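You operate a simulated robot arm through the tools that you are given. There is no shell and no other tool.

Carry out the task below with a simulated robot arm. There is one attempt and no reset: what you move stays moved.

JOB
Lock off the drive, then top up the chain bath to its yellow line from the oil jug.
Fine: stand the jug back where it was and shut the chain guard; the lock-off switch stays off. Set down upright: oil jug. Where these are worked on the way, their far stop is far enough and under half their travel is too little: chain guard.
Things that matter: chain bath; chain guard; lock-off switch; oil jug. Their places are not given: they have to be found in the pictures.

It is judged by the outcome, as a careful person would: the job done as asked, and still so three seconds after it is handed in. It fails if anything else is knocked over, pushed out of place, dropped, spilled or broken.

ROBOT AND FRAMES
A 6-joint arm with a two-finger parallel gripper, fixed in place. Base frame: the origin is at the foot of the arm, x ahead of it, y to its left, z up. Lengths are in m, angles in degrees, forces in N, time in s.
With the tool pointing down near the work surface it reaches from about 0.24 to 0.66 m from the base axis. Its first joint turns from -66.0 to 66.0 degrees. Payload 2.9 kg.
The TCP is the grasp point between the finger pads, 0.03 m short of the fingertips. In the tool frame z runs along the fingers and y along their closing line. The gripper opens to 0.11 m. The fingers are 0.02 m wide and 0.01 m thick; the gripper's body (0.048 by 0.112 m) begins 0.055 m behind the TCP.
Orientation is that of the tool frame in the base frame, as a unit quaternion [w, x, y, z]. With the fingers straight down and closing along the base's y, the tool's x points along the base's -x, its y along +y and its z along -z.

CONTROLS
- The arm moves only by the tool jog_arm. Its argument "targets" is a list of rows, each an object (a shift or turn left out is 0, a gripper value left out holds the last) with "hand": the gripper command, from -1 (shut) to 1 (fully open), values between in proportion; "travel": the shift along the tool's x, y, z in m, a list of three; "rotation": the turn, a rotation vector about the tool's x, y, z in degrees, a list of three. In form: [{"hand": hand, "travel": [dx, dy, dz], "rotation": [wx, wy, wz]}, ...]. A call has 1 to 20 rows; each row is the pose to reach, as a shift and turn from the pose commanded when the call began, along the tool's axes at that moment. Rows are played at 5 a second. More than 0.05 m and 8.6 degrees between two rows, or a gripper value outside its range, and nothing of the call is played. Where a pose cannot be reached the arm comes as near as it can. A force on the tool above 90 N (or 10 N above the force at the start of the call, whichever is more), or a blocked arm, ends the call early, and 0.2 s more pass. The fingers move at their own pace (about 0.108 m/s each) and stop on an object; they squeeze with about 21 N. The grip force told is the motor's: it shows also when the fingers shut on nothing. Time passes only in rows, and 0.2 s behind the last, so rows that repeat a pose let the fingers close. The reply holds the time, the measured pose of the TCP, the force on the tool along the base axes, the opening and the grip force, in the units named above and with some noise, with the torque about the TCP (base axes, N m) and any sound that the robot's microphone picked up, and new pictures: "views" is both (left out), scene, wrist or none.
- Cameras (640 x 400 px; columns grow to the right, rows downward): "scene" is fixed at [0.0861, 0.4412, 1.3813]; the picture's right is [-0.66, -0.75, 0.00], its down [-0.45, 0.40, -0.80] and it looks along [0.60, -0.53, -0.60] (base axes); focal length 338 px, centre (320, 200). "wrist" rides on the gripper at [0.072, 0.017, -0.103] in the tool frame; the picture's right is [-0.23, 0.97, 0.00], its down [-0.76, -0.18, -0.62] and it looks along [-0.61, -0.14, 0.78] (tool axes); focal length 222 px, centre (320, 200).
- measure_at(camera, pixels): for up to 12 pixels [column, row] of the newest picture of that camera ("zoom" is the newest enlarged one), the place [x, y, z] in the base frame of the surface seen there, good to about 0.003 m. It takes no simulated time.
- enlarge(camera, box): a new picture of the part [left, top, right, bottom] of that camera's present view, enlarged. It takes no simulated time.
- job_done(): hands the job in; it is judged then, once.

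Leave the gripper open and the arm clear of the work at the hand-in unless told otherwise.

The tools are called after "Call:" as a command line: name --argument value ..., lists and objects as JSON in quotes. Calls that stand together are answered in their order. jog_arm: Moves the arm, as the interface text tells. Its arguments: {"type":"object","properties":{"targets":{"type":"array","items":{"type":"object","properties":{"hand":{"type":"number"},"travel":{"type":"array","items":{"type":"number"}},"rotation":{"type":"array","items":{"type":"number"}}}}},"views":{"type":"string","enum":["both","scene","wrist","none"]}},"required":["targets"]} The other tools are called the same way: measure_at (camera, pixels) gives the place of the surface under pixels of a picture; enlarge (camera, box) takes an enlarged picture of a part of a camera's view; job_done () hands the job in.

At the start:

```text
clock: 0.0
ee_pos: [0.3782, -0.1273, 1.1415]
tool_rot: [0.0, 0.0, 1.0, 0.0]
contact_force: [-0.7, -0.1, -0.1]
wrist_torque: [-0.01, 0.0, -0.01]
width: 0.1102
grasp_force: 0.1
```

scene: 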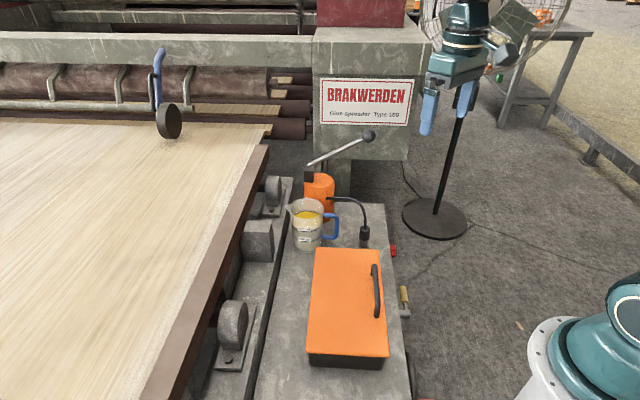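
wrist: 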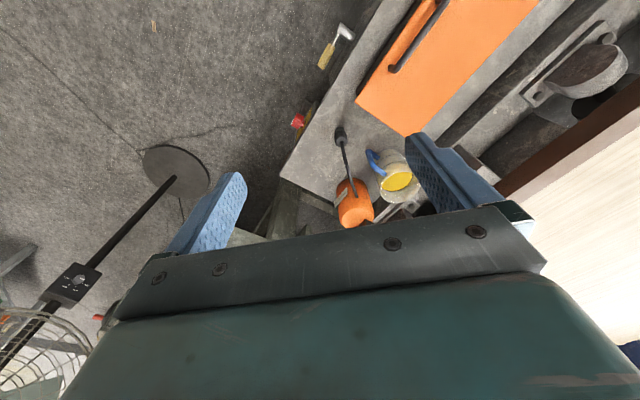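

I see the orange chain guard (about 348,305), the jug with a blue handle (about 308,225), a yellow-handled lever (about 404,300) and a red item (about 392,250). I'll enlarge these areas to identify them.

Call:
enlarge --camera "scene" --box '[270, 120, 430, 260]'

Call:
enlarge --camera "scene" --box '[280, 230, 440, 400]'

Call:
enlarge --camera "wrist" --box '[260, 0, 480, 240]'

Call:
measure_at --camera "scene" --pixels '[[315, 252], [380, 252], [388, 355], [310, 353], [377, 275], [378, 312], [404, 295], [404, 312], [392, 250], [308, 215], [335, 225], [365, 235]]'

```text
2.86 times, centred on (350, 190) of scene
```

zoom: 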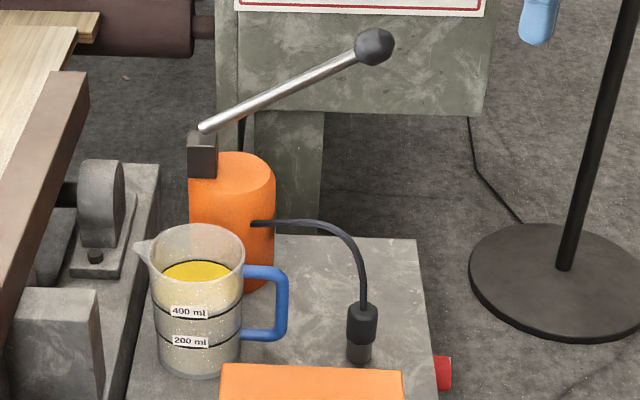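

```text
2.35 times, centred on (360, 315) of scene
```

zoom: 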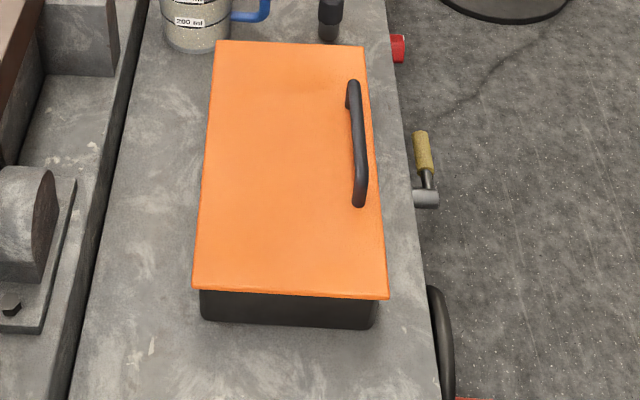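

```text
1.67 times, centred on (370, 120) of wrist
```

zoom: 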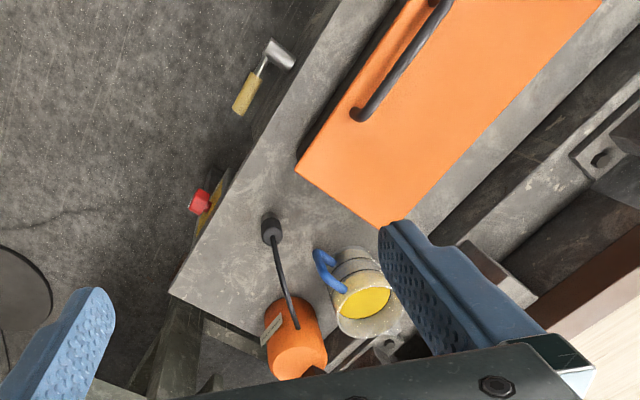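

```text
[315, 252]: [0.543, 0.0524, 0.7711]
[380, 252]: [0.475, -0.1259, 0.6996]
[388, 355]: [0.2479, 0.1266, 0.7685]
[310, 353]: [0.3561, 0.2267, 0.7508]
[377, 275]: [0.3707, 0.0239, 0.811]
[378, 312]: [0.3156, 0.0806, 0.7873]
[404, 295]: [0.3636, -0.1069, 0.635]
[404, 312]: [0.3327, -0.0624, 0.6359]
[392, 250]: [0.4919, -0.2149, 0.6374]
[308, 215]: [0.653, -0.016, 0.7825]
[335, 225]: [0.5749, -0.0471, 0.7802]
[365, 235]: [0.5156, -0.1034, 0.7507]
```

The table top is at about z=0.70 and the guard lid at about z=0.77. The candidates for the lock-off are the red knob near (392,250) and the yellow-handled lever near (404,300). I'll enlarge both further, along with the bottom edge.

Call:
enlarge --camera "scene" --box '[370, 235, 420, 270]'

Call:
enlarge --camera "scene" --box '[370, 340, 470, 400]'

Call:
enlarge --camera "wrist" --box '[280, 100, 340, 140]'

Call:
enlarge --camera "scene" --box '[300, 240, 350, 370]'

Call:
measure_at --camera "wrist" --pixels '[[296, 121], [303, 120], [327, 55], [345, 32], [358, 102], [404, 135], [393, 69], [440, 5], [395, 183], [372, 160], [535, 3], [340, 135]]'

```text
11.43 times, centred on (395, 252) of scene
```

zoom: 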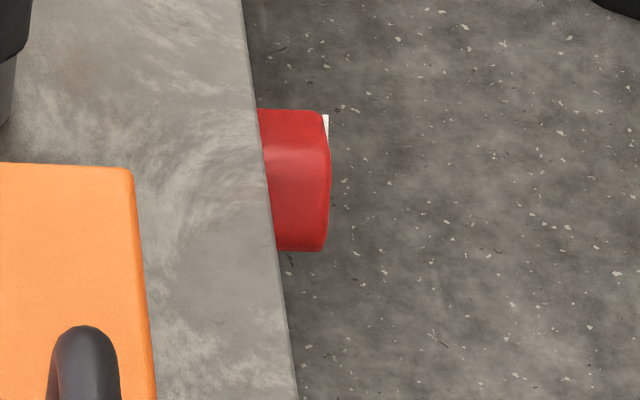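

```text
6.40 times, centred on (420, 370) of scene
```

zoom: 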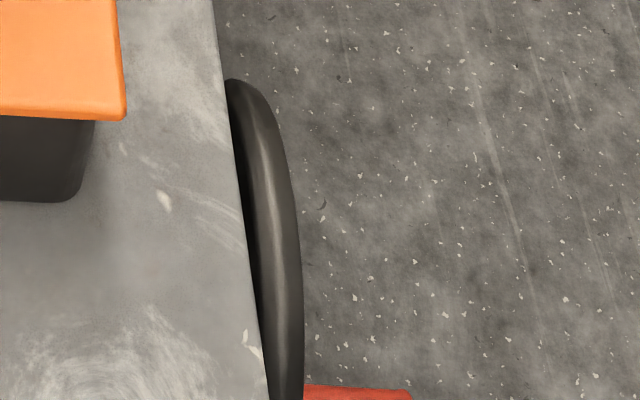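

```text
10.00 times, centred on (310, 120) of wrist
```

zoom: 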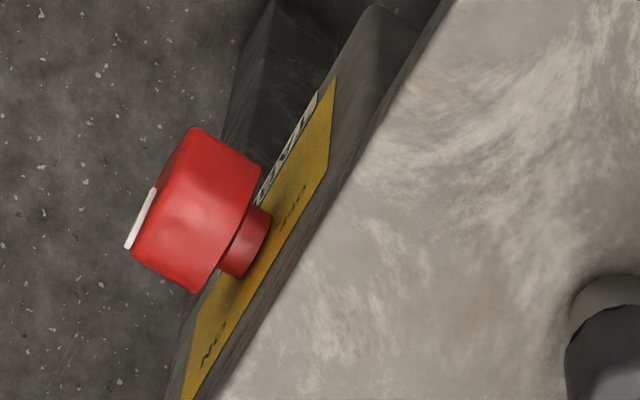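

```text
3.08 times, centred on (325, 305) of scene
```

zoom: 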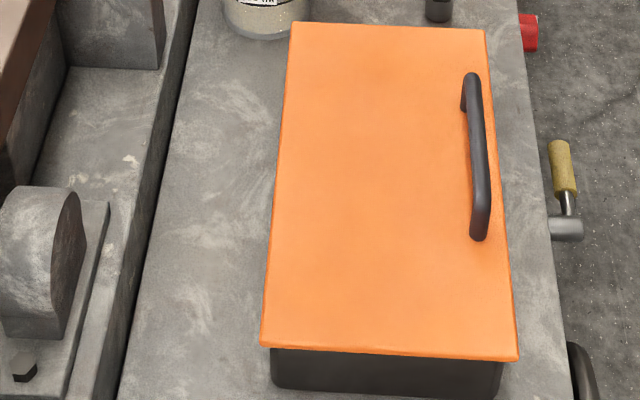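

```text
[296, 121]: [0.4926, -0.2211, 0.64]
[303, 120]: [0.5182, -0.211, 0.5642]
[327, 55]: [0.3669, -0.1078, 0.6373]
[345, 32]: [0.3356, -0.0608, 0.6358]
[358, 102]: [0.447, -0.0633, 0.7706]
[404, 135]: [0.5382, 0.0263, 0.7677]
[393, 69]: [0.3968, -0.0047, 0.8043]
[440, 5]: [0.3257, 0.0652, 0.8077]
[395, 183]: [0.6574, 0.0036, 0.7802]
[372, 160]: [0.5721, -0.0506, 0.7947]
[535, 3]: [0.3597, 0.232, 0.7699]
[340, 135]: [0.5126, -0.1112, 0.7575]
```

The red knob is a rotary switch with a white pointer. It sits on a yellow plate on the table's front face, at about (0.493,-0.22,0.64). Before moving I'll check where the fan stand, the robot base and the other items are.

Call:
measure_at --camera "scene" --pixels '[[435, 220], [450, 160], [457, 120], [500, 30], [560, 350], [630, 300], [368, 136], [316, 160], [320, 185], [410, 375], [355, 35], [280, 60]]'

Call:
measure_at --camera "wrist" --pixels '[[175, 175], [110, 260], [60, 340], [355, 215], [365, 150], [400, 165], [380, 205], [300, 185], [600, 80], [620, 110], [500, 160], [290, 210]]'

```text
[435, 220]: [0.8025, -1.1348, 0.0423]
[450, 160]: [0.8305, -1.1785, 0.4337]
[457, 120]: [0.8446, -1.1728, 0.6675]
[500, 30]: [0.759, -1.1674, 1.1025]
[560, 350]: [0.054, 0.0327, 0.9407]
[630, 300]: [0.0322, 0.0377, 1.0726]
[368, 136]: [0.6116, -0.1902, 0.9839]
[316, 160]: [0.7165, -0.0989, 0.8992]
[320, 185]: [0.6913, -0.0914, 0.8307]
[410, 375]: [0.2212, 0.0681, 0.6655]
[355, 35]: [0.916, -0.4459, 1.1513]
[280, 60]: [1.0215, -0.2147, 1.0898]
```

```text
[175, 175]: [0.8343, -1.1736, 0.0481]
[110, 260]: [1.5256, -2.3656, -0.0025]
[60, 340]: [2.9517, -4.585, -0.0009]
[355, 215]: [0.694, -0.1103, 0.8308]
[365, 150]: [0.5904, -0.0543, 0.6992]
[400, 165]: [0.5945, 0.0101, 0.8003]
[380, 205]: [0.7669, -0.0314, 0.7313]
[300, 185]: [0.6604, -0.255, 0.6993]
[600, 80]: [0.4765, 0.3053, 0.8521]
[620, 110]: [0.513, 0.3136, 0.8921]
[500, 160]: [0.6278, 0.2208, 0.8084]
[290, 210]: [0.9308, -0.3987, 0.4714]
```

The fan is far away. I'll move towards the switch, yawing the tool to face the table's front side, to look at the switch face on.

Call:
jog_arm --targets '[{"hand": 1, "travel": [0.007, -0.025, 0.027], "rotation": [0, 0, -7.1]}, {"travel": [0.014, -0.05, 0.054], "rotation": [0, 0, -14.2]}, {"travel": [0.021, -0.075, 0.081], "rotation": [0, 0, -21.3]}, {"travel": [0.028, -0.1, 0.108], "rotation": [0, 0, -28.4]}, {"travel": [0.035, -0.125, 0.135], "rotation": [0, 0, -35.5]}, {"travel": [0.042, -0.15, 0.162], "rotation": [0, 0, -42.6]}, {"travel": [0.048, -0.173, 0.19], "rotation": [0, 0, -49.5]}]'

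```text
clock: 1.6
ee_pos: [0.3298, -0.3002, 0.9505]
tool_rot: [0.0, -0.42, 0.908, 0.0]
contact_force: [-0.5, 0.2, 0.4]
wrist_torque: [0.04, 0.05, 0.0]
width: 0.1099
grasp_force: 0.0
```

scene: 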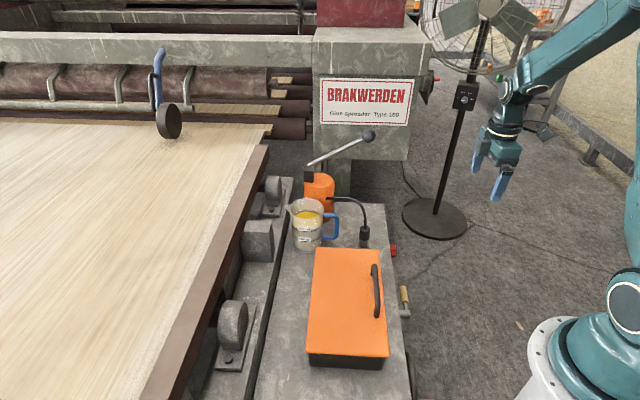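
wrist: 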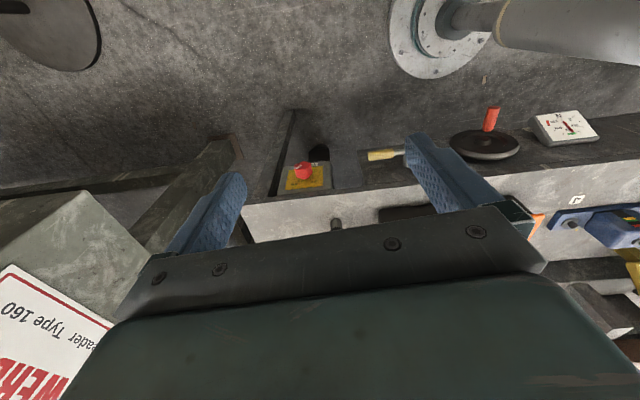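

The wrist picture is effectively upside down. I can see the red switch on its yellow plate at (304,172), and I'll enlarge it.

Call:
enlarge --camera "wrist" --box '[264, 135, 344, 205]'

Call:
enlarge --camera "wrist" --box '[350, 90, 640, 270]'

```text
5.71 times, centred on (304, 170) of wrist
```

zoom: 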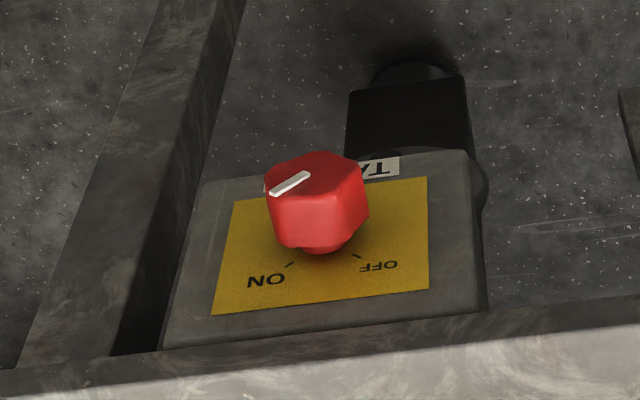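

```text
2.21 times, centred on (495, 180) of wrist
```

zoom: 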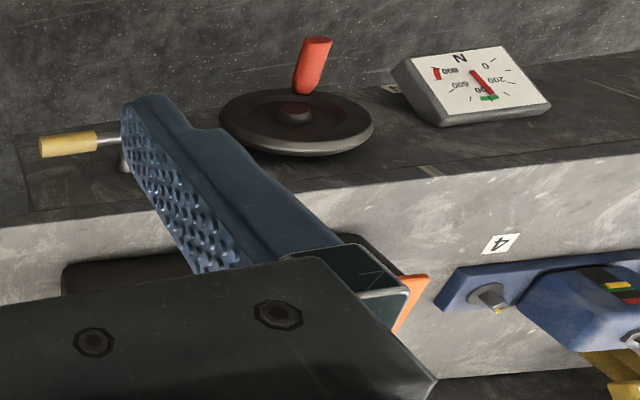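

The switch is at ON, with the white pointer towards ON; OFF is on the other side. I'll pitch the tool forward and come down in front of the switch for a closer look.

Call:
jog_arm --targets '[{"travel": [-0.0034, -0.0083, 0.045], "rotation": [0, -5.8, 0]}, {"travel": [-0.0067, -0.0166, 0.09], "rotation": [0, -11.7, 0]}, {"travel": [-0.01, -0.0249, 0.135], "rotation": [0, -17.5, 0]}, {"travel": [-0.0135, -0.0332, 0.18], "rotation": [0, -23.3, 0]}, {"travel": [-0.0168, -0.0415, 0.225], "rotation": [0, -29.2, 0]}, {"travel": [-0.0202, -0.0498, 0.27], "rotation": [0, -35, 0]}]'

```text
clock: 3.0
ee_pos: [0.3817, -0.3176, 0.6805]
tool_rot: [0.274, -0.399, 0.866, 0.126]
contact_force: [0.0, -0.3, -0.3]
wrist_torque: [-0.01, -0.01, 0.01]
width: 0.11
grasp_force: 0.0
```

scene: 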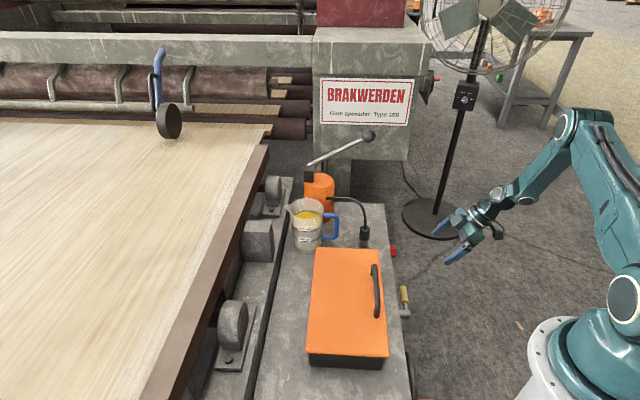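
wrist: 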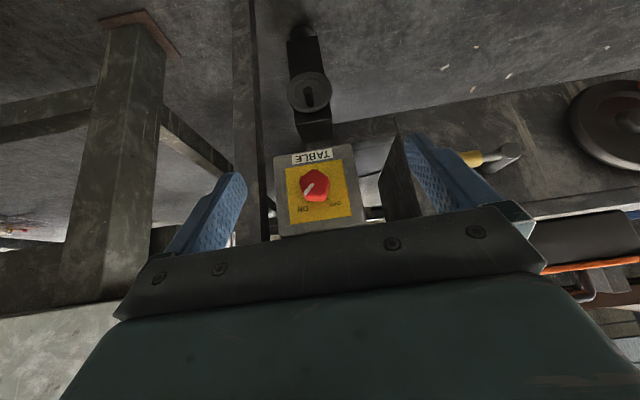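

This switch carries a "TABLE" label, so it may not be the drive's. I'll enlarge it and the other suspects: the red knob on the BRAKWERDEN box near (432,80), the fan stand box, and others.

Call:
enlarge --camera "wrist" --box '[250, 20, 390, 240]'

Call:
enlarge --camera "scene" --box '[400, 50, 500, 120]'

Call:
enlarge --camera "wrist" --box '[440, 60, 640, 300]'

Call:
measure_at --camera "scene" --pixels '[[436, 78], [425, 88], [464, 96], [316, 245]]'

Call:
measure_at --camera "wrist" --pixels '[[315, 185], [300, 180], [300, 215], [345, 210], [340, 180], [310, 90]]'

```text
1.82 times, centred on (320, 130) of wrist
```

zoom: 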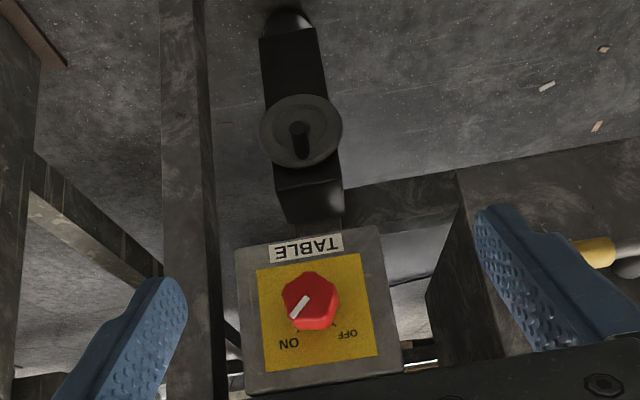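

```text
5.71 times, centred on (450, 85) of scene
```

zoom: 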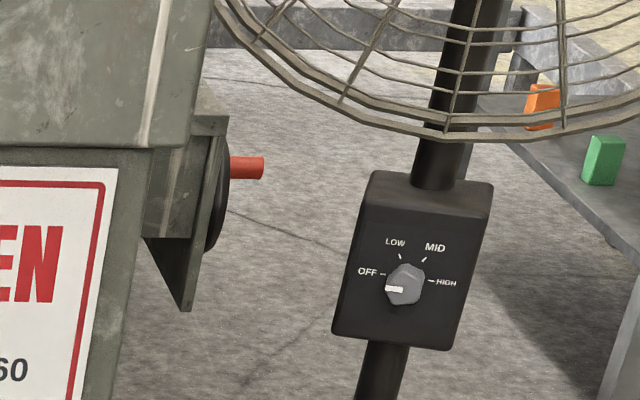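

```text
1.67 times, centred on (540, 180) of wrist
```

zoom: 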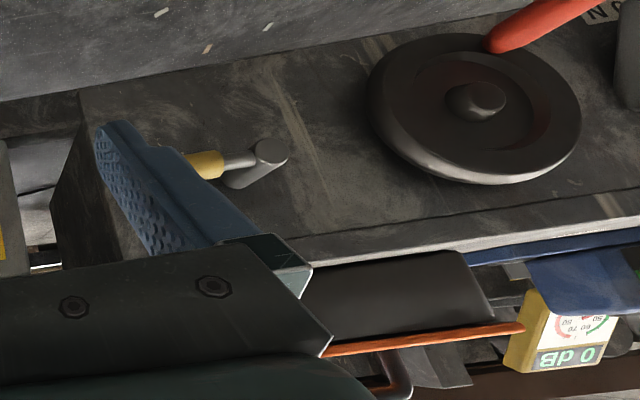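

```text
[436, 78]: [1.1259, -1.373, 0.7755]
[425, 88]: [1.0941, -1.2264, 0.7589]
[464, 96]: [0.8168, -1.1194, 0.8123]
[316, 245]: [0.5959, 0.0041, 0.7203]
```

```text
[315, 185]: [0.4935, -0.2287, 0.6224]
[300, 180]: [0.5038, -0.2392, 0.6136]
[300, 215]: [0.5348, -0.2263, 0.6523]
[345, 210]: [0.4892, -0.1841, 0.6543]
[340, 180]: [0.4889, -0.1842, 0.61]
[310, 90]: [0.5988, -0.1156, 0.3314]
```

The TABLE switch is red on yellow, but I want to survey the rest of the workspace for other switches before using it. I'll raise the arm and look at the left and near end.

Call:
jog_arm --targets '[{"travel": [-0.025, 0, -0.035], "rotation": [0, 5, 0]}, {"travel": [-0.05, 0, -0.07], "rotation": [0, 10, 0]}, {"travel": [-0.075, 0, -0.105], "rotation": [0, 15, 0]}, {"travel": [-0.1, 0, -0.14], "rotation": [0, 20, 0]}, {"travel": [-0.125, 0, -0.175], "rotation": [0, 25, 0]}, {"travel": [-0.15, 0, -0.21], "rotation": [0, 30, 0]}, {"travel": [-0.175, 0, -0.245], "rotation": [0, 35, 0]}]' --views "none"

```text
clock: 4.6
ee_pos: [0.3827, -0.3162, 0.9831]
tool_rot: [0.0, -0.418, 0.908, 0.001]
contact_force: [-0.4, 1.2, 0.4]
wrist_torque: [-0.01, 0.0, -0.02]
width: 0.11
grasp_force: 0.1
```

Now I'll shift left at height, keeping the same heading, to look along the table front and the near end.

Call:
jog_arm --targets '[{"travel": [-0.025, 0.0366, -0.0143]}, {"travel": [-0.05, 0.073, -0.0286]}, {"travel": [-0.075, 0.11, -0.043]}, {"travel": [-0.1, 0.146, -0.057]}, {"travel": [-0.126, 0.183, -0.071]}, {"travel": [-0.151, 0.219, -0.086]}, {"travel": [-0.176, 0.256, -0.1]}]' --views "wrist"

```text
clock: 6.2
ee_pos: [0.303, -0.0133, 1.0834]
tool_rot: [0.0, -0.418, 0.909, 0.0]
contact_force: [0.1, 0.3, 0.7]
wrist_torque: [-0.02, 0.0, -0.02]
width: 0.1102
grasp_force: 0.1
```

wrist: 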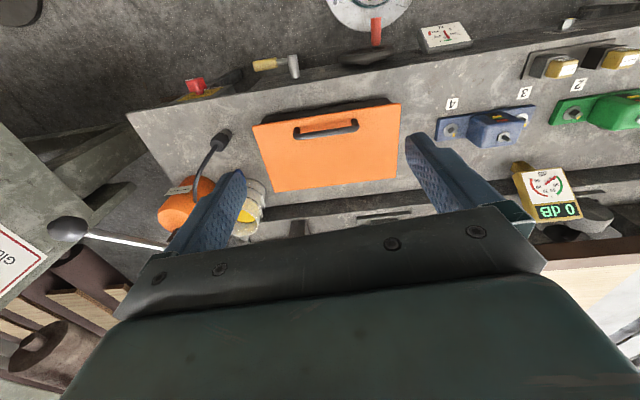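

There's more equipment further along the table: blocks numbered 4, 3 and 2 and a meter. I'll enlarge them and swing left to see them all.

Call:
enlarge --camera "wrist" --box '[420, 0, 640, 230]'

Call:
jog_arm --targets '[{"travel": [-0.02, 0.03, 0], "rotation": [0, 0, -8]}, {"travel": [-0.04, 0.06, 0], "rotation": [0, 0, -16]}, {"travel": [-0.06, 0.09, 0], "rotation": [0, 0, -24]}, {"travel": [-0.08, 0.12, 0], "rotation": [0, 0, -32]}, {"travel": [-0.1, 0.15, 0], "rotation": [0, 0, -40]}]' --views "both"

```text
1.74 times, centred on (530, 115) of wrist
```

zoom: 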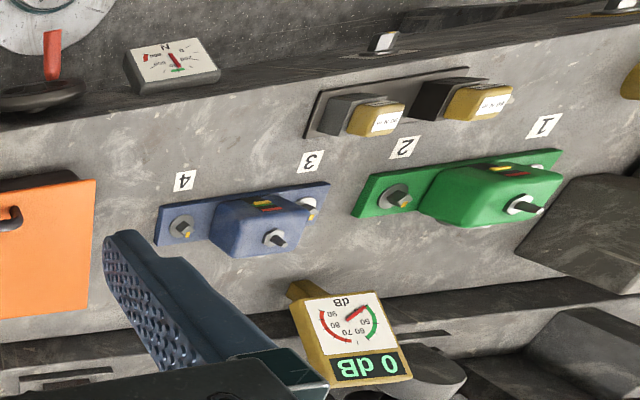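

```text
clock: 7.4
ee_pos: [0.2537, 0.1585, 1.0824]
tool_rot: [0.0, -0.705, 0.709, -0.001]
contact_force: [-0.6, 0.7, -0.1]
wrist_torque: [0.01, 0.0, -0.02]
width: 0.1101
grasp_force: 0.1
```

scene: 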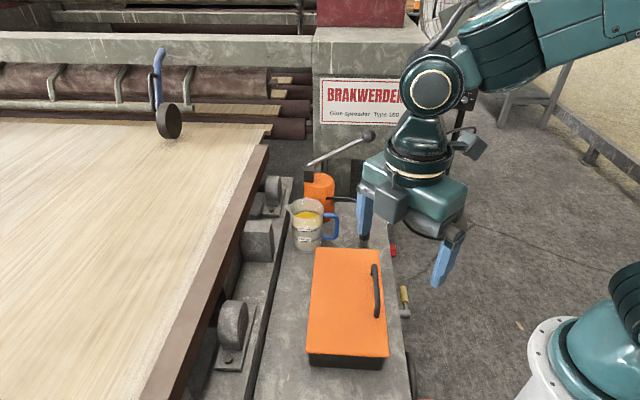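
wrist: 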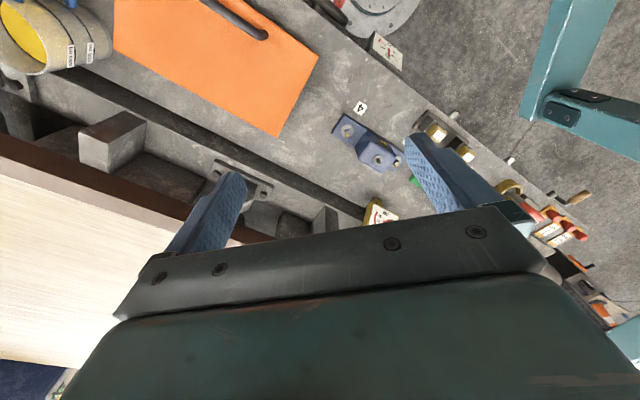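

Further along there are more red items near (560,230), so I'll enlarge those.

Call:
enlarge --camera "wrist" --box '[400, 90, 640, 320]'

Call:
measure_at --camera "wrist" --pixels '[[555, 215], [578, 235], [575, 262], [600, 300], [510, 185], [440, 130], [577, 198], [550, 235]]'

```text
1.74 times, centred on (520, 205) of wrist
```

zoom: 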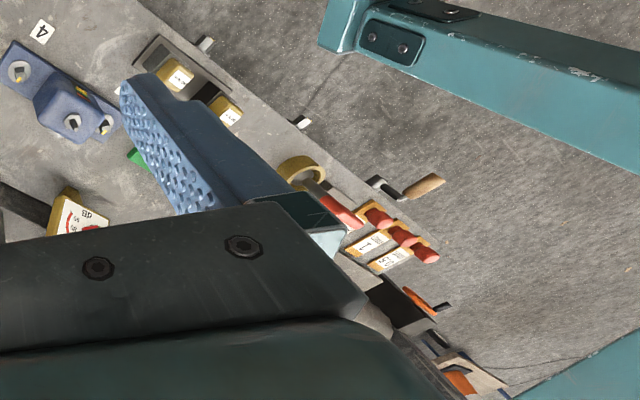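

```text
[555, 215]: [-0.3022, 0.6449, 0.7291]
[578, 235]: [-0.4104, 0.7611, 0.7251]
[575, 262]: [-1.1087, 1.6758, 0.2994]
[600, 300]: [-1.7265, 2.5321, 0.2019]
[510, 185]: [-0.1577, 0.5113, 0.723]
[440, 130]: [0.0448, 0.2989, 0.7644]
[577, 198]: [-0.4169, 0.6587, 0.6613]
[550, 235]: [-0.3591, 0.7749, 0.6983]
```

The items beyond x<-0.3 are out of reach, so the reachable red rotary ON/OFF isolator marked TABLE is the lock-off switch. I'll go back in front of it.

Call:
jog_arm --targets '[{"travel": [0.0435, -0.0096, 0.0118], "rotation": [0, 0, 4]}, {"travel": [0.087, -0.0193, 0.0236], "rotation": [0, 0, 8]}, {"travel": [0.13, -0.029, 0.0355], "rotation": [0, 0, 12]}, {"travel": [0.174, -0.0385, 0.0473], "rotation": [0, 0, 16]}, {"travel": [0.217, -0.048, 0.059], "rotation": [0, 0, 20]}, {"travel": [0.261, -0.058, 0.071], "rotation": [0, 0, 24]}, {"travel": [0.304, -0.0675, 0.083], "rotation": [0, 0, 28]}, {"travel": [0.348, -0.077, 0.0945], "rotation": [0, 0, 32]}, {"travel": [0.391, -0.087, 0.106], "rotation": [0, 0, 36]}, {"travel": [0.435, -0.096, 0.118], "rotation": [0, 0, 40]}, {"travel": [0.478, -0.106, 0.13], "rotation": [0, 0, 44]}]' --views "wrist"

```text
clock: 9.8
ee_pos: [0.3544, -0.3219, 0.9513]
tool_rot: [0.0, -0.386, 0.923, 0.0]
contact_force: [0.2, -0.2, 1.0]
wrist_torque: [0.01, 0.01, -0.03]
width: 0.1099
grasp_force: 0.1
```

wrist: 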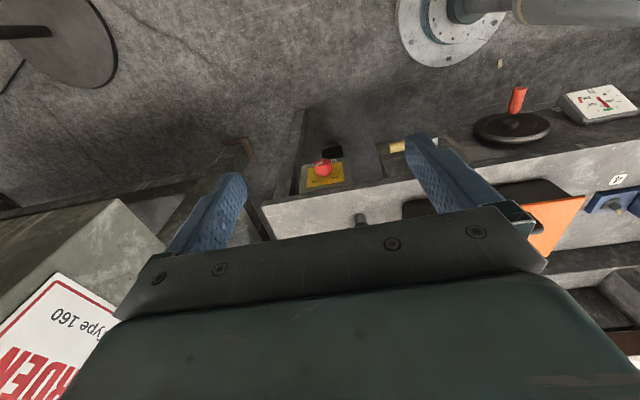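

I'll measure points along the table's front edge, plus the lid and the plate, to get their exact direction.

Call:
measure_at --camera "wrist" --pixels '[[275, 208], [400, 186], [600, 153], [560, 160], [300, 204], [323, 168], [310, 183], [345, 178], [325, 172], [500, 170], [455, 178], [360, 193]]'

Call:
enlarge --camera "wrist" --box '[290, 135, 370, 200]'

```text
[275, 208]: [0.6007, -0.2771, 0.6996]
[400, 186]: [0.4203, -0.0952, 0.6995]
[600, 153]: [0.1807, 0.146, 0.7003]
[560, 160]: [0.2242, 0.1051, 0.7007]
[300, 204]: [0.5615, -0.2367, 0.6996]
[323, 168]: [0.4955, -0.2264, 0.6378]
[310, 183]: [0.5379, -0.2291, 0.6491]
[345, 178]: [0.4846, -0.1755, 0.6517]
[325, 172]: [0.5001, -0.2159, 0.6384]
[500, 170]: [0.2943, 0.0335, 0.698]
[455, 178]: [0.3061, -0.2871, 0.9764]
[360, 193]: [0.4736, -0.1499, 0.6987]
```

```text
6.15 times, centred on (330, 168) of wrist
```

zoom: 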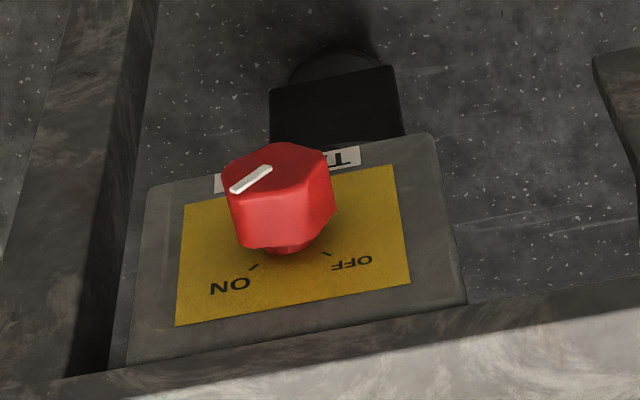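

The table edge runs at exactly 45°, so the front normal is (0.707,0.707). The plate sits at about u=0.2185 and the knob's front face at about u=0.187, v=0.507, z=0.622. I'll go to a pregrasp with the tool horizontal, facing the knob and stopping short of it.

Call:
jog_arm --targets '[{"travel": [-0.0, -0.0024, 0.027], "rotation": [0, -7.5, 0]}, {"travel": [-0.0, -0.005, 0.055], "rotation": [0, -15, 0]}, {"travel": [-0.005, -0.0072, 0.082], "rotation": [0, -22.5, 0]}, {"travel": [-0.012, -0.0097, 0.11], "rotation": [0, -30, 0]}, {"travel": [-0.02, -0.012, 0.137], "rotation": [0, -37.5, 0]}, {"travel": [-0.03, -0.0145, 0.164], "rotation": [0, -45, 0]}, {"travel": [-0.04, -0.017, 0.192], "rotation": [0, -52.5, 0]}, {"travel": [-0.05, -0.019, 0.219], "rotation": [0, -60, 0]}, {"travel": [-0.06, -0.022, 0.247], "rotation": [0, -67.5, 0]}, {"travel": [-0.07, -0.024, 0.274], "rotation": [0, -75, 0]}, {"travel": [-0.08, -0.0265, 0.302], "rotation": [0, -82.5, 0]}, {"travel": [-0.089, -0.029, 0.329], "rotation": [0, -90, 0]}]'

```text
clock: 12.4
ee_pos: [0.4171, -0.2314, 0.6709]
tool_rot: [0.59, -0.291, 0.715, 0.237]
contact_force: [-1.2, 0.0, 0.6]
wrist_torque: [-0.05, 0.02, 0.02]
width: 0.1099
grasp_force: 0.1
out of reach, approached as far as the arm can: row 10, 11, 12
```

scene: 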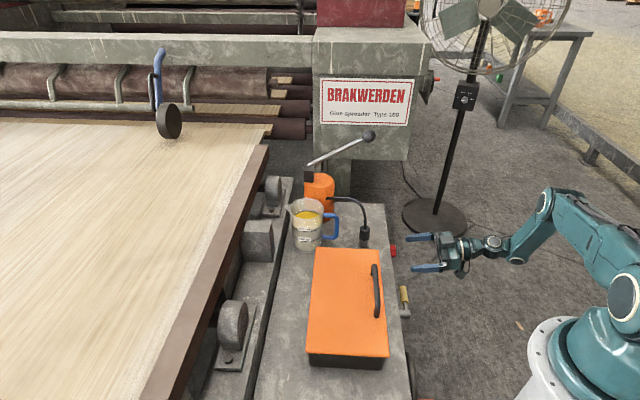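
wrist: 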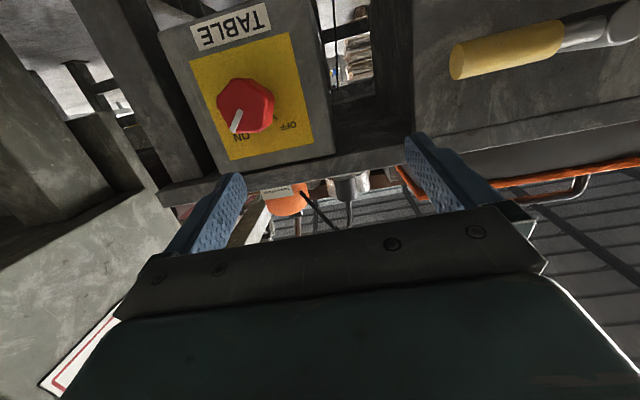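

The pregrasp was slightly past the joint-1 limit, but closer in to the knob should be reachable. I'll enlarge the knob from here to see its shape and pointer.

Call:
enlarge --camera "wrist" --box '[180, 0, 330, 180]'

Call:
measure_at --camera "wrist" --pixels '[[245, 92], [220, 100], [270, 100], [240, 128], [245, 82], [195, 70], [285, 38], [310, 135], [240, 155], [235, 115], [215, 60], [290, 100]]'

```text
2.22 times, centred on (255, 90) of wrist
```

zoom: 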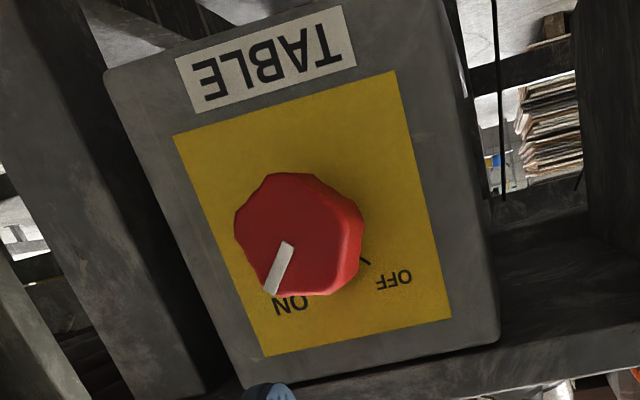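

```text
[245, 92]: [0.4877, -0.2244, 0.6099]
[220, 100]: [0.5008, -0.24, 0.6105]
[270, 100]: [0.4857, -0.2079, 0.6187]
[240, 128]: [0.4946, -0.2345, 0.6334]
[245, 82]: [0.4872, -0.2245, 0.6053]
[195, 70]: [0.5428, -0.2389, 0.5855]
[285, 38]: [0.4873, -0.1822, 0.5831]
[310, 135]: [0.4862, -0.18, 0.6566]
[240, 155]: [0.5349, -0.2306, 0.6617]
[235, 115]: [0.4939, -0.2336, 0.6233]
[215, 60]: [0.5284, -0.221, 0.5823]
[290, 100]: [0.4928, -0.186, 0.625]
```

The knob is octagonal, about 34 mm across, centred at v≈0.508, z≈0.620, with its face at u≈0.185 and the plate at u≈0.217. The pointer is about 40° right of upright (ON), and OFF mirrors it. I'll make a small forward move to learn whether the commanded pose was clipped, narrowing the fingers partly as I do.

Call:
jog_arm --targets '[{"hand": 0.3, "travel": [0, 0, 0.01]}, {"travel": [0, 0, 0.02]}]' --views "wrist"

```text
clock: 13.0
ee_pos: [0.4322, -0.2187, 0.6667]
tool_rot: [0.59, -0.291, 0.715, 0.237]
contact_force: [-0.4, -0.8, 0.2]
wrist_torque: [-0.03, 0.01, 0.05]
width: 0.0717
grasp_force: 0.1
```

wrist: 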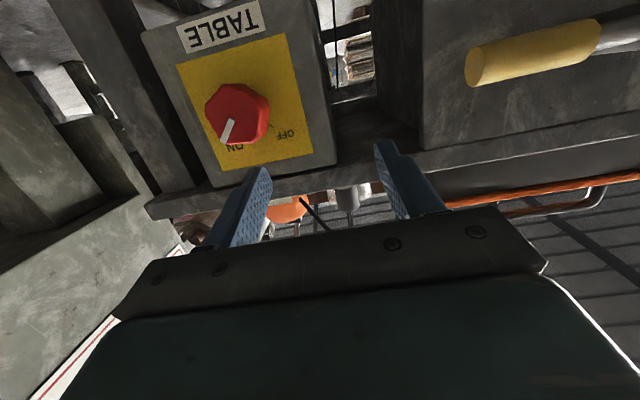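

The command now equals the measured pose. Next I align the tool with the knob axis at standoff u≈0.135, v≈0.508, z≈0.620.

Call:
jog_arm --targets '[{"travel": [0.016, -0.016, -0.002], "rotation": [-0.3, -3.7, 0]}, {"travel": [0.033, -0.032, -0.004], "rotation": [-0.6, -7.4, 0]}, {"travel": [0.049, -0.0483, -0.006], "rotation": [-0.9, -11.06, 0.2]}]' --views "wrist"

```text
clock: 13.8
ee_pos: [0.4324, -0.2149, 0.6612]
tool_rot: [0.597, -0.287, 0.711, 0.238]
contact_force: [1.1, -0.1, -0.1]
wrist_torque: [-0.01, 0.01, 0.01]
width: 0.0718
grasp_force: 0.0
out of reach, approached as far as the arm can: row 1, 2, 3
```

wrist: 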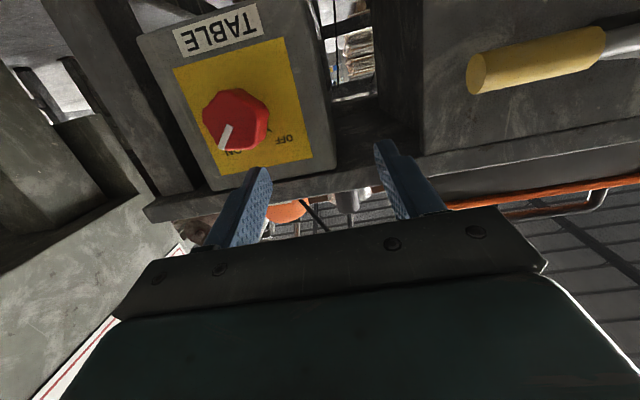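

A fully horizontal pose is out of reach because the wrist bends too far. I'll hold the knob with the tool tilted about 25° from its axis instead, body above it, with the pads flat on two of the octagon's faces (rolled about 16°). I'll first go to a standoff about 6 cm back from the grip point.

Call:
jog_arm --targets '[{"hand": 0.3, "travel": [0, 0, -0.025]}, {"travel": [0.003, -0.015, -0.025], "rotation": [-1.5, 3.75, 3.79]}, {"travel": [0.006, -0.03, -0.025], "rotation": [-3.04, 7.5, 7.58]}, {"travel": [0.009, -0.045, -0.025], "rotation": [-4.56, 11.25, 11.37]}, {"travel": [0.0127, -0.0604, -0.025], "rotation": [-6.08, 15.0, 15.16]}]' --views "both"

```text
clock: 15.0
ee_pos: [0.4508, -0.2715, 0.661]
tool_rot: [0.446, -0.251, 0.8, 0.312]
contact_force: [-0.2, 0.1, -0.1]
wrist_torque: [-0.01, -0.03, 0.0]
width: 0.0715
grasp_force: 0.1
out of reach, approached as far as the arm can: row 5
```

scene: 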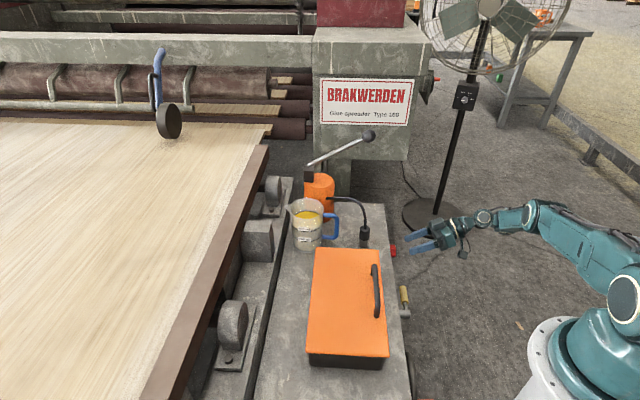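
wrist: 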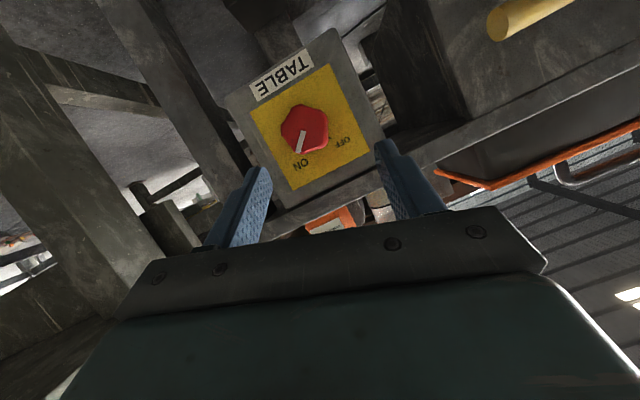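

The orientation was reached and the position is only slightly short. I'll enlarge the view to check how the knob's flats line up with the fingers.

Call:
enlarge --camera "wrist" --box '[240, 70, 380, 200]'

Call:
measure_at --camera "wrist" --pixels '[[305, 128], [285, 125], [324, 130], [304, 108], [304, 148], [290, 110], [320, 147], [265, 130], [350, 120], [275, 170]]'

```text
3.08 times, centred on (310, 135) of wrist
```

zoom: 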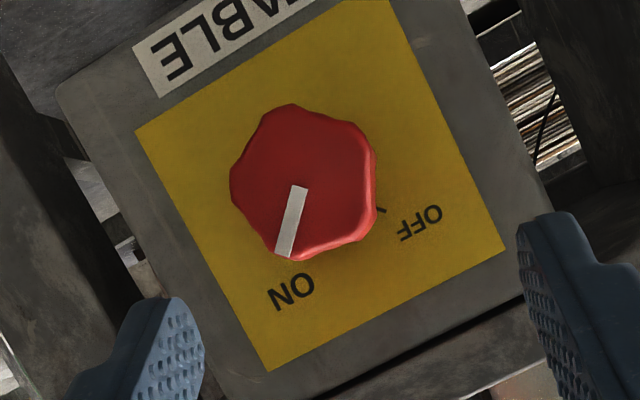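

```text
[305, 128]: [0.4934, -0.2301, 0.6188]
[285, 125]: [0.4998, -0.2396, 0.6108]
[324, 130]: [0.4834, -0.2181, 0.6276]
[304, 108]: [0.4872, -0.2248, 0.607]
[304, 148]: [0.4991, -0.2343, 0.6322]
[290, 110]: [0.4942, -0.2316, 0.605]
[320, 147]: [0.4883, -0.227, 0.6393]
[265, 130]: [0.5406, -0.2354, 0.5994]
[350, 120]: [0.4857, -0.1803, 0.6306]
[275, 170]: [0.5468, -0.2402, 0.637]
```

Call:
enlarge --camera "wrist" --box '[278, 98, 334, 160]'

```text
6.45 times, centred on (306, 129) of wrist
```

zoom: 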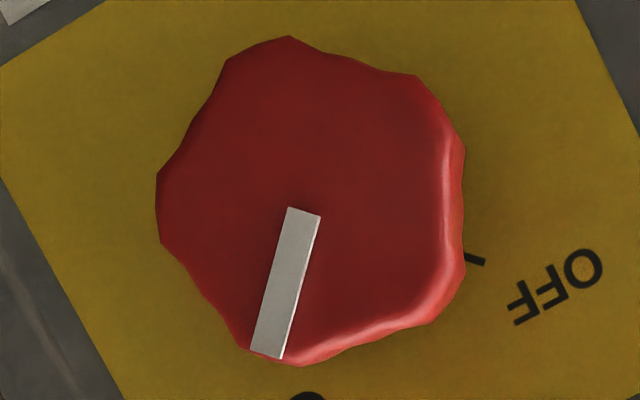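

The knob has five lobes, with the pointer on one of them. With the current roll one pad meets a lobe and the other meets two lobes, which gives a good torque grip. I'll centre on the knob and move in.

Call:
jog_arm --targets '[{"hand": 0.3, "travel": [0.005, -0.0106, 0.01]}, {"travel": [0.005, -0.0106, 0.03]}]' --views "wrist"

```text
clock: 15.6
ee_pos: [0.4712, -0.2535, 0.6479]
tool_rot: [0.446, -0.251, 0.8, 0.312]
contact_force: [-0.1, -0.4, 0.0]
wrist_torque: [0.03, 0.01, 0.02]
width: 0.0715
grasp_force: 0.1
out of reach, approached as far as the arm can: row 1, 2
```

wrist: 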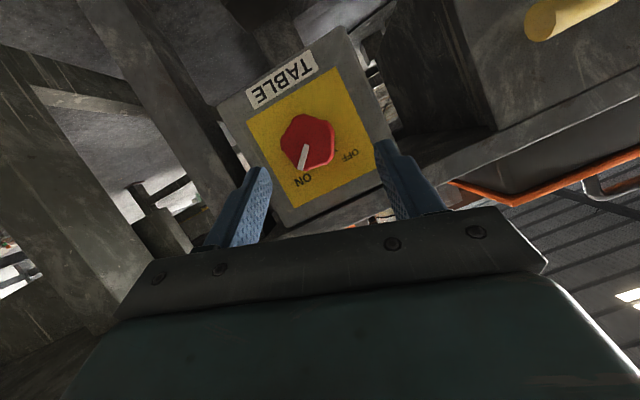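

That's still marginal in reach. The lobe symmetry repeats every 36°, so I'll switch to a roll of -20° with the body up and to the left, which bends the wrist less. I back off first, then turn.

Call:
jog_arm --targets '[{"hand": 0.3, "travel": [0, 0, -0.025]}, {"travel": [0.001, 0.0037, -0.025], "rotation": [3.33, 0.96, -6.38]}, {"travel": [0.002, 0.0075, -0.025], "rotation": [6.66, 1.93, -12.76]}, {"travel": [0.003, 0.011, -0.025], "rotation": [10.0, 2.89, -19.14]}, {"travel": [0.004, 0.015, -0.025], "rotation": [13.33, 3.86, -25.52]}, {"travel": [0.0054, 0.0187, -0.025], "rotation": [16.66, 4.82, -31.9]}]' --views "wrist"

```text
clock: 17.0
ee_pos: [0.4411, -0.2582, 0.6594]
tool_rot: [0.512, -0.408, 0.755, 0.048]
contact_force: [0.2, 0.2, -0.8]
wrist_torque: [-0.03, 0.01, -0.02]
width: 0.0719
grasp_force: 0.1
```

wrist: 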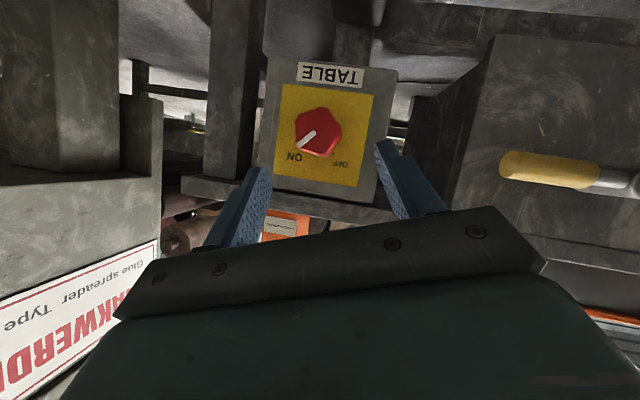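

Reached with no limit this time. I'll enlarge the knob and measure its alignment.

Call:
enlarge --camera "wrist" --box '[280, 90, 360, 170]'

Call:
measure_at --camera "wrist" --pixels '[[318, 130], [298, 130], [338, 132], [318, 110], [318, 150], [285, 170], [360, 170], [365, 100]]'

```text
5.00 times, centred on (320, 130) of wrist
```

zoom: 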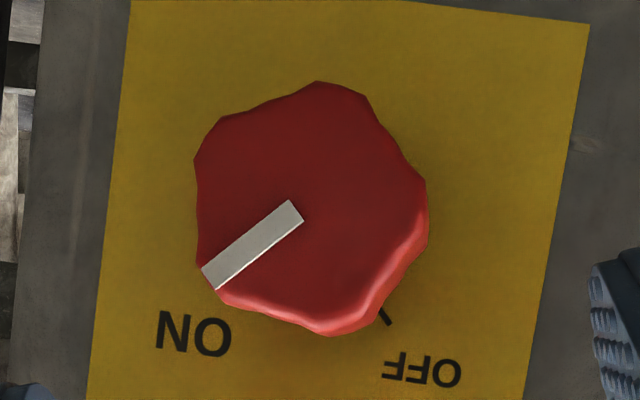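

```text
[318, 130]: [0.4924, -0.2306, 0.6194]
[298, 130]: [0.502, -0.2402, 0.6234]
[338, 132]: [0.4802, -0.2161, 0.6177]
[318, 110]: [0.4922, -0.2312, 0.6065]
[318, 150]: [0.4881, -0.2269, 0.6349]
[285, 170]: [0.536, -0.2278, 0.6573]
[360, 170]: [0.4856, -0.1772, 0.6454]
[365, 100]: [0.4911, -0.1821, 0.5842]
```

The left pad will meet a two-lobe flat and the right pad a single lobe. I'll move in along the tool axis by 6 cm in steps.

Call:
jog_arm --targets '[{"hand": 0.3, "travel": [0.0014, -0.0021, 0.02]}, {"travel": [0.0014, -0.0021, 0.04]}, {"travel": [0.0014, -0.0021, 0.06]}]' --views "both"

```text
clock: 17.8
ee_pos: [0.4863, -0.2308, 0.6291]
tool_rot: [0.512, -0.408, 0.755, 0.05]
contact_force: [0.3, -0.2, -0.9]
wrist_torque: [0.0, -0.01, 0.01]
width: 0.0715
grasp_force: 0.0
```

scene: 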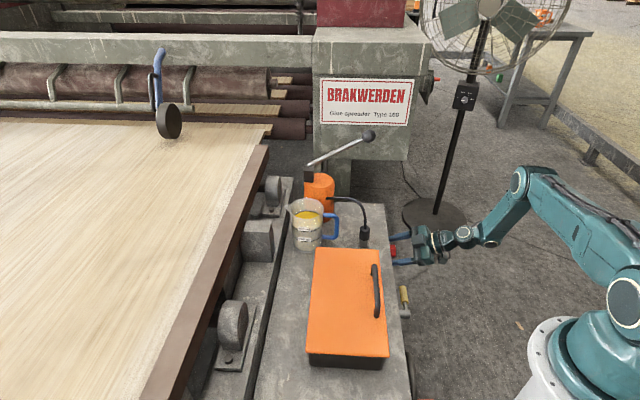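
wrist: 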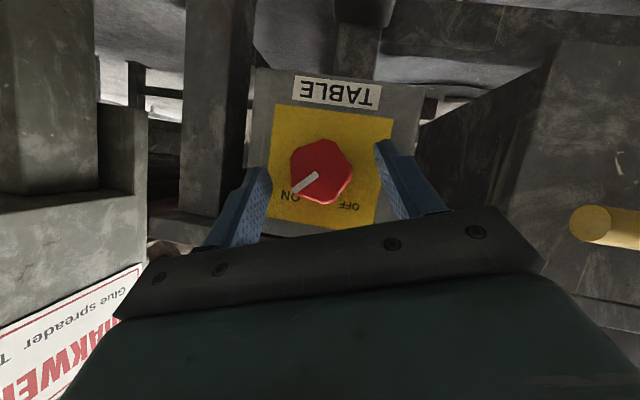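

The knob sits between the fingertips. I'll close on it.

Call:
jog_arm --targets '[{"hand": -0.2}, {"hand": -1}, {"hand": -1}]' --views "wrist"

```text
clock: 18.6
ee_pos: [0.4861, -0.2302, 0.6286]
tool_rot: [0.511, -0.408, 0.755, 0.05]
contact_force: [-2.3, 2.0, -2.2]
wrist_torque: [0.14, -0.06, -0.02]
width: 0.0393
grasp_force: 44.8
```

wrist: 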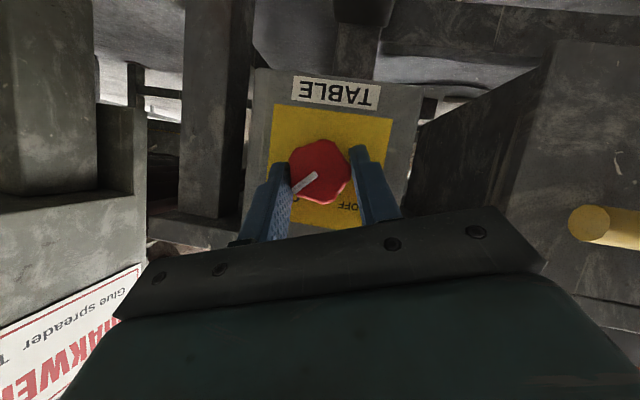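

Gripped firmly at 39 mm. I'll turn the knob anticlockwise (seen from the front) about its own axis, beginning with 24°.

Call:
jog_arm --targets '[{"hand": -1, "travel": [0.0001, 0.0012, 0.0], "rotation": [3.02, 0, -5.2]}, {"travel": [0.0002, 0.0023, 0.0001], "rotation": [6.04, 0, -10.4]}, {"travel": [0.0005, 0.0034, 0.0003], "rotation": [9.05, 0, -15.6]}, {"travel": [0.0008, 0.0045, 0.0005], "rotation": [12.07, 0, -20.8]}]' --views "wrist"

```text
clock: 19.6
ee_pos: [0.4841, -0.2285, 0.6269]
tool_rot: [0.553, -0.481, 0.669, -0.123]
contact_force: [1.7, 2.7, -5.7]
wrist_torque: [0.11, -0.03, 0.65]
width: 0.0389
grasp_force: 45.1
```

wrist: 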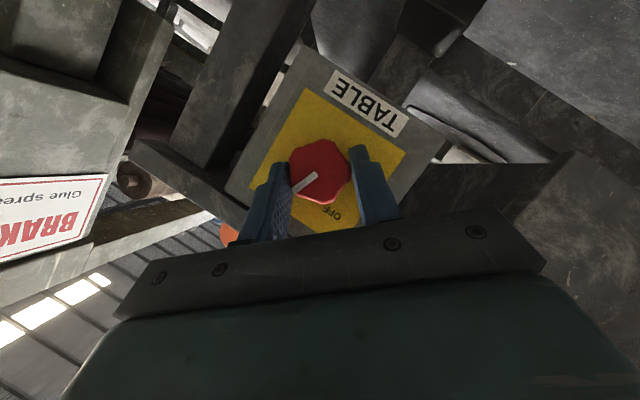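

The pointer is turning along with the fingers. I'll continue another 42°.

Call:
jog_arm --targets '[{"hand": -1, "travel": [0.0001, 0.0013, 0.0], "rotation": [3.52, 0, -6.06]}, {"travel": [0.0003, 0.0027, 0.0002], "rotation": [7.04, 0, -12.12]}, {"travel": [0.0006, 0.004, 0.0004], "rotation": [10.56, 0, -18.19]}, {"travel": [0.0011, 0.0052, 0.0006], "rotation": [14.08, 0, -24.25]}, {"travel": [0.0017, 0.0063, 0.001], "rotation": [17.6, 0, -30.3]}, {"travel": [0.0025, 0.0074, 0.0014], "rotation": [21.1, 0, -36.4]}]' --views "both"

```text
clock: 21.0
ee_pos: [0.4828, -0.2272, 0.621]
tool_rot: [0.564, -0.557, 0.453, -0.408]
contact_force: [9.8, 3.6, 6.6]
wrist_torque: [0.13, -0.2, -0.05]
width: 0.0392
grasp_force: 45.2
```

scene: 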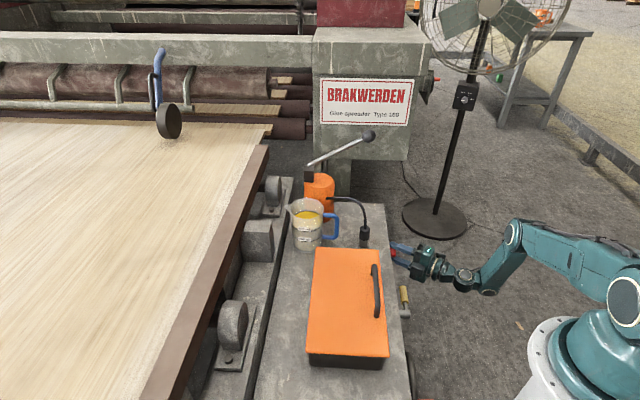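
wrist: 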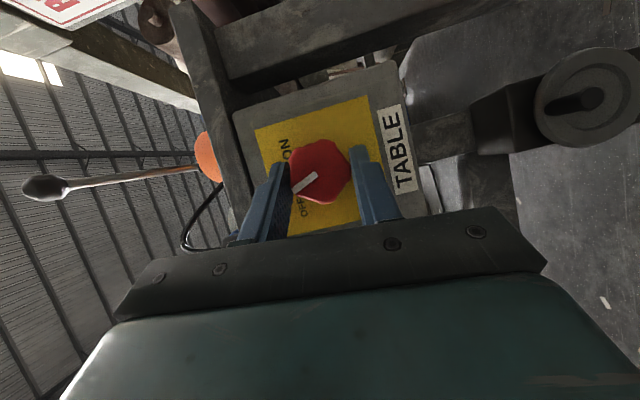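

Turned 66° so far, and the pointer is nearing OFF. I'll continue about 20° and watch the torque.

Call:
jog_arm --targets '[{"hand": -1, "travel": [0.0001, 0.0013, 0.0], "rotation": [3.52, 0, -6.06]}, {"travel": [0.0003, 0.0027, 0.0002], "rotation": [7.04, 0, -12.12]}, {"travel": [0.0006, 0.0038, 0.0004], "rotation": [10.06, 0, -17.32]}]' --views "wrist"

Call:
enlarge --camera "wrist" --box '[230, 90, 400, 240]'

```text
clock: 21.4
ee_pos: [0.4848, -0.2287, 0.6209]
tool_rot: [0.568, -0.555, 0.427, -0.432]
contact_force: [-22.5, 3.4, 15.0]
wrist_torque: [-0.51, 0.43, -0.11]
width: 0.0391
grasp_force: 44.6
out of reach, approached as far as the arm can: row 1
stopped in row 1: the force on the tool passed its limit at 119 N (the readings are from after the stop); the commanded pose is now the measured one
```

wrist: 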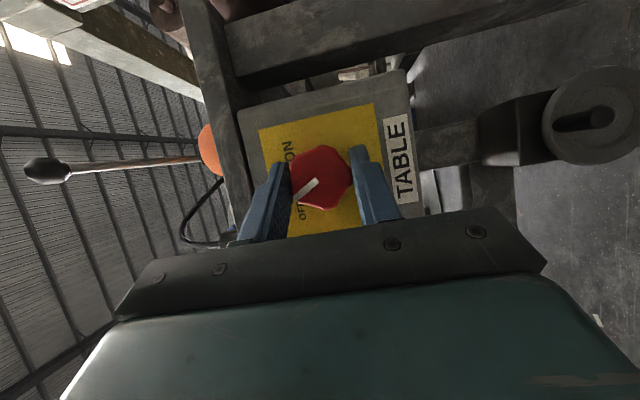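

```text
2.67 times, centred on (315, 165) of wrist
```

zoom: 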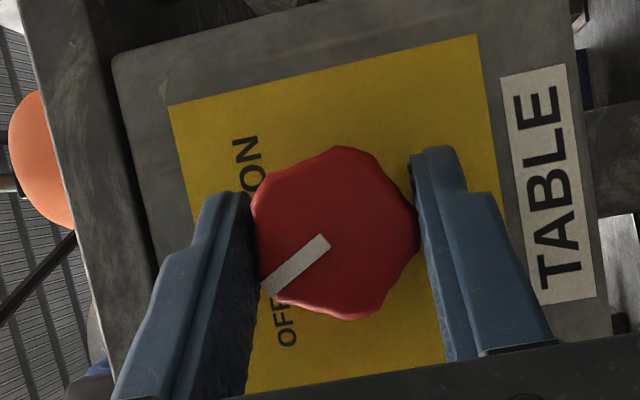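

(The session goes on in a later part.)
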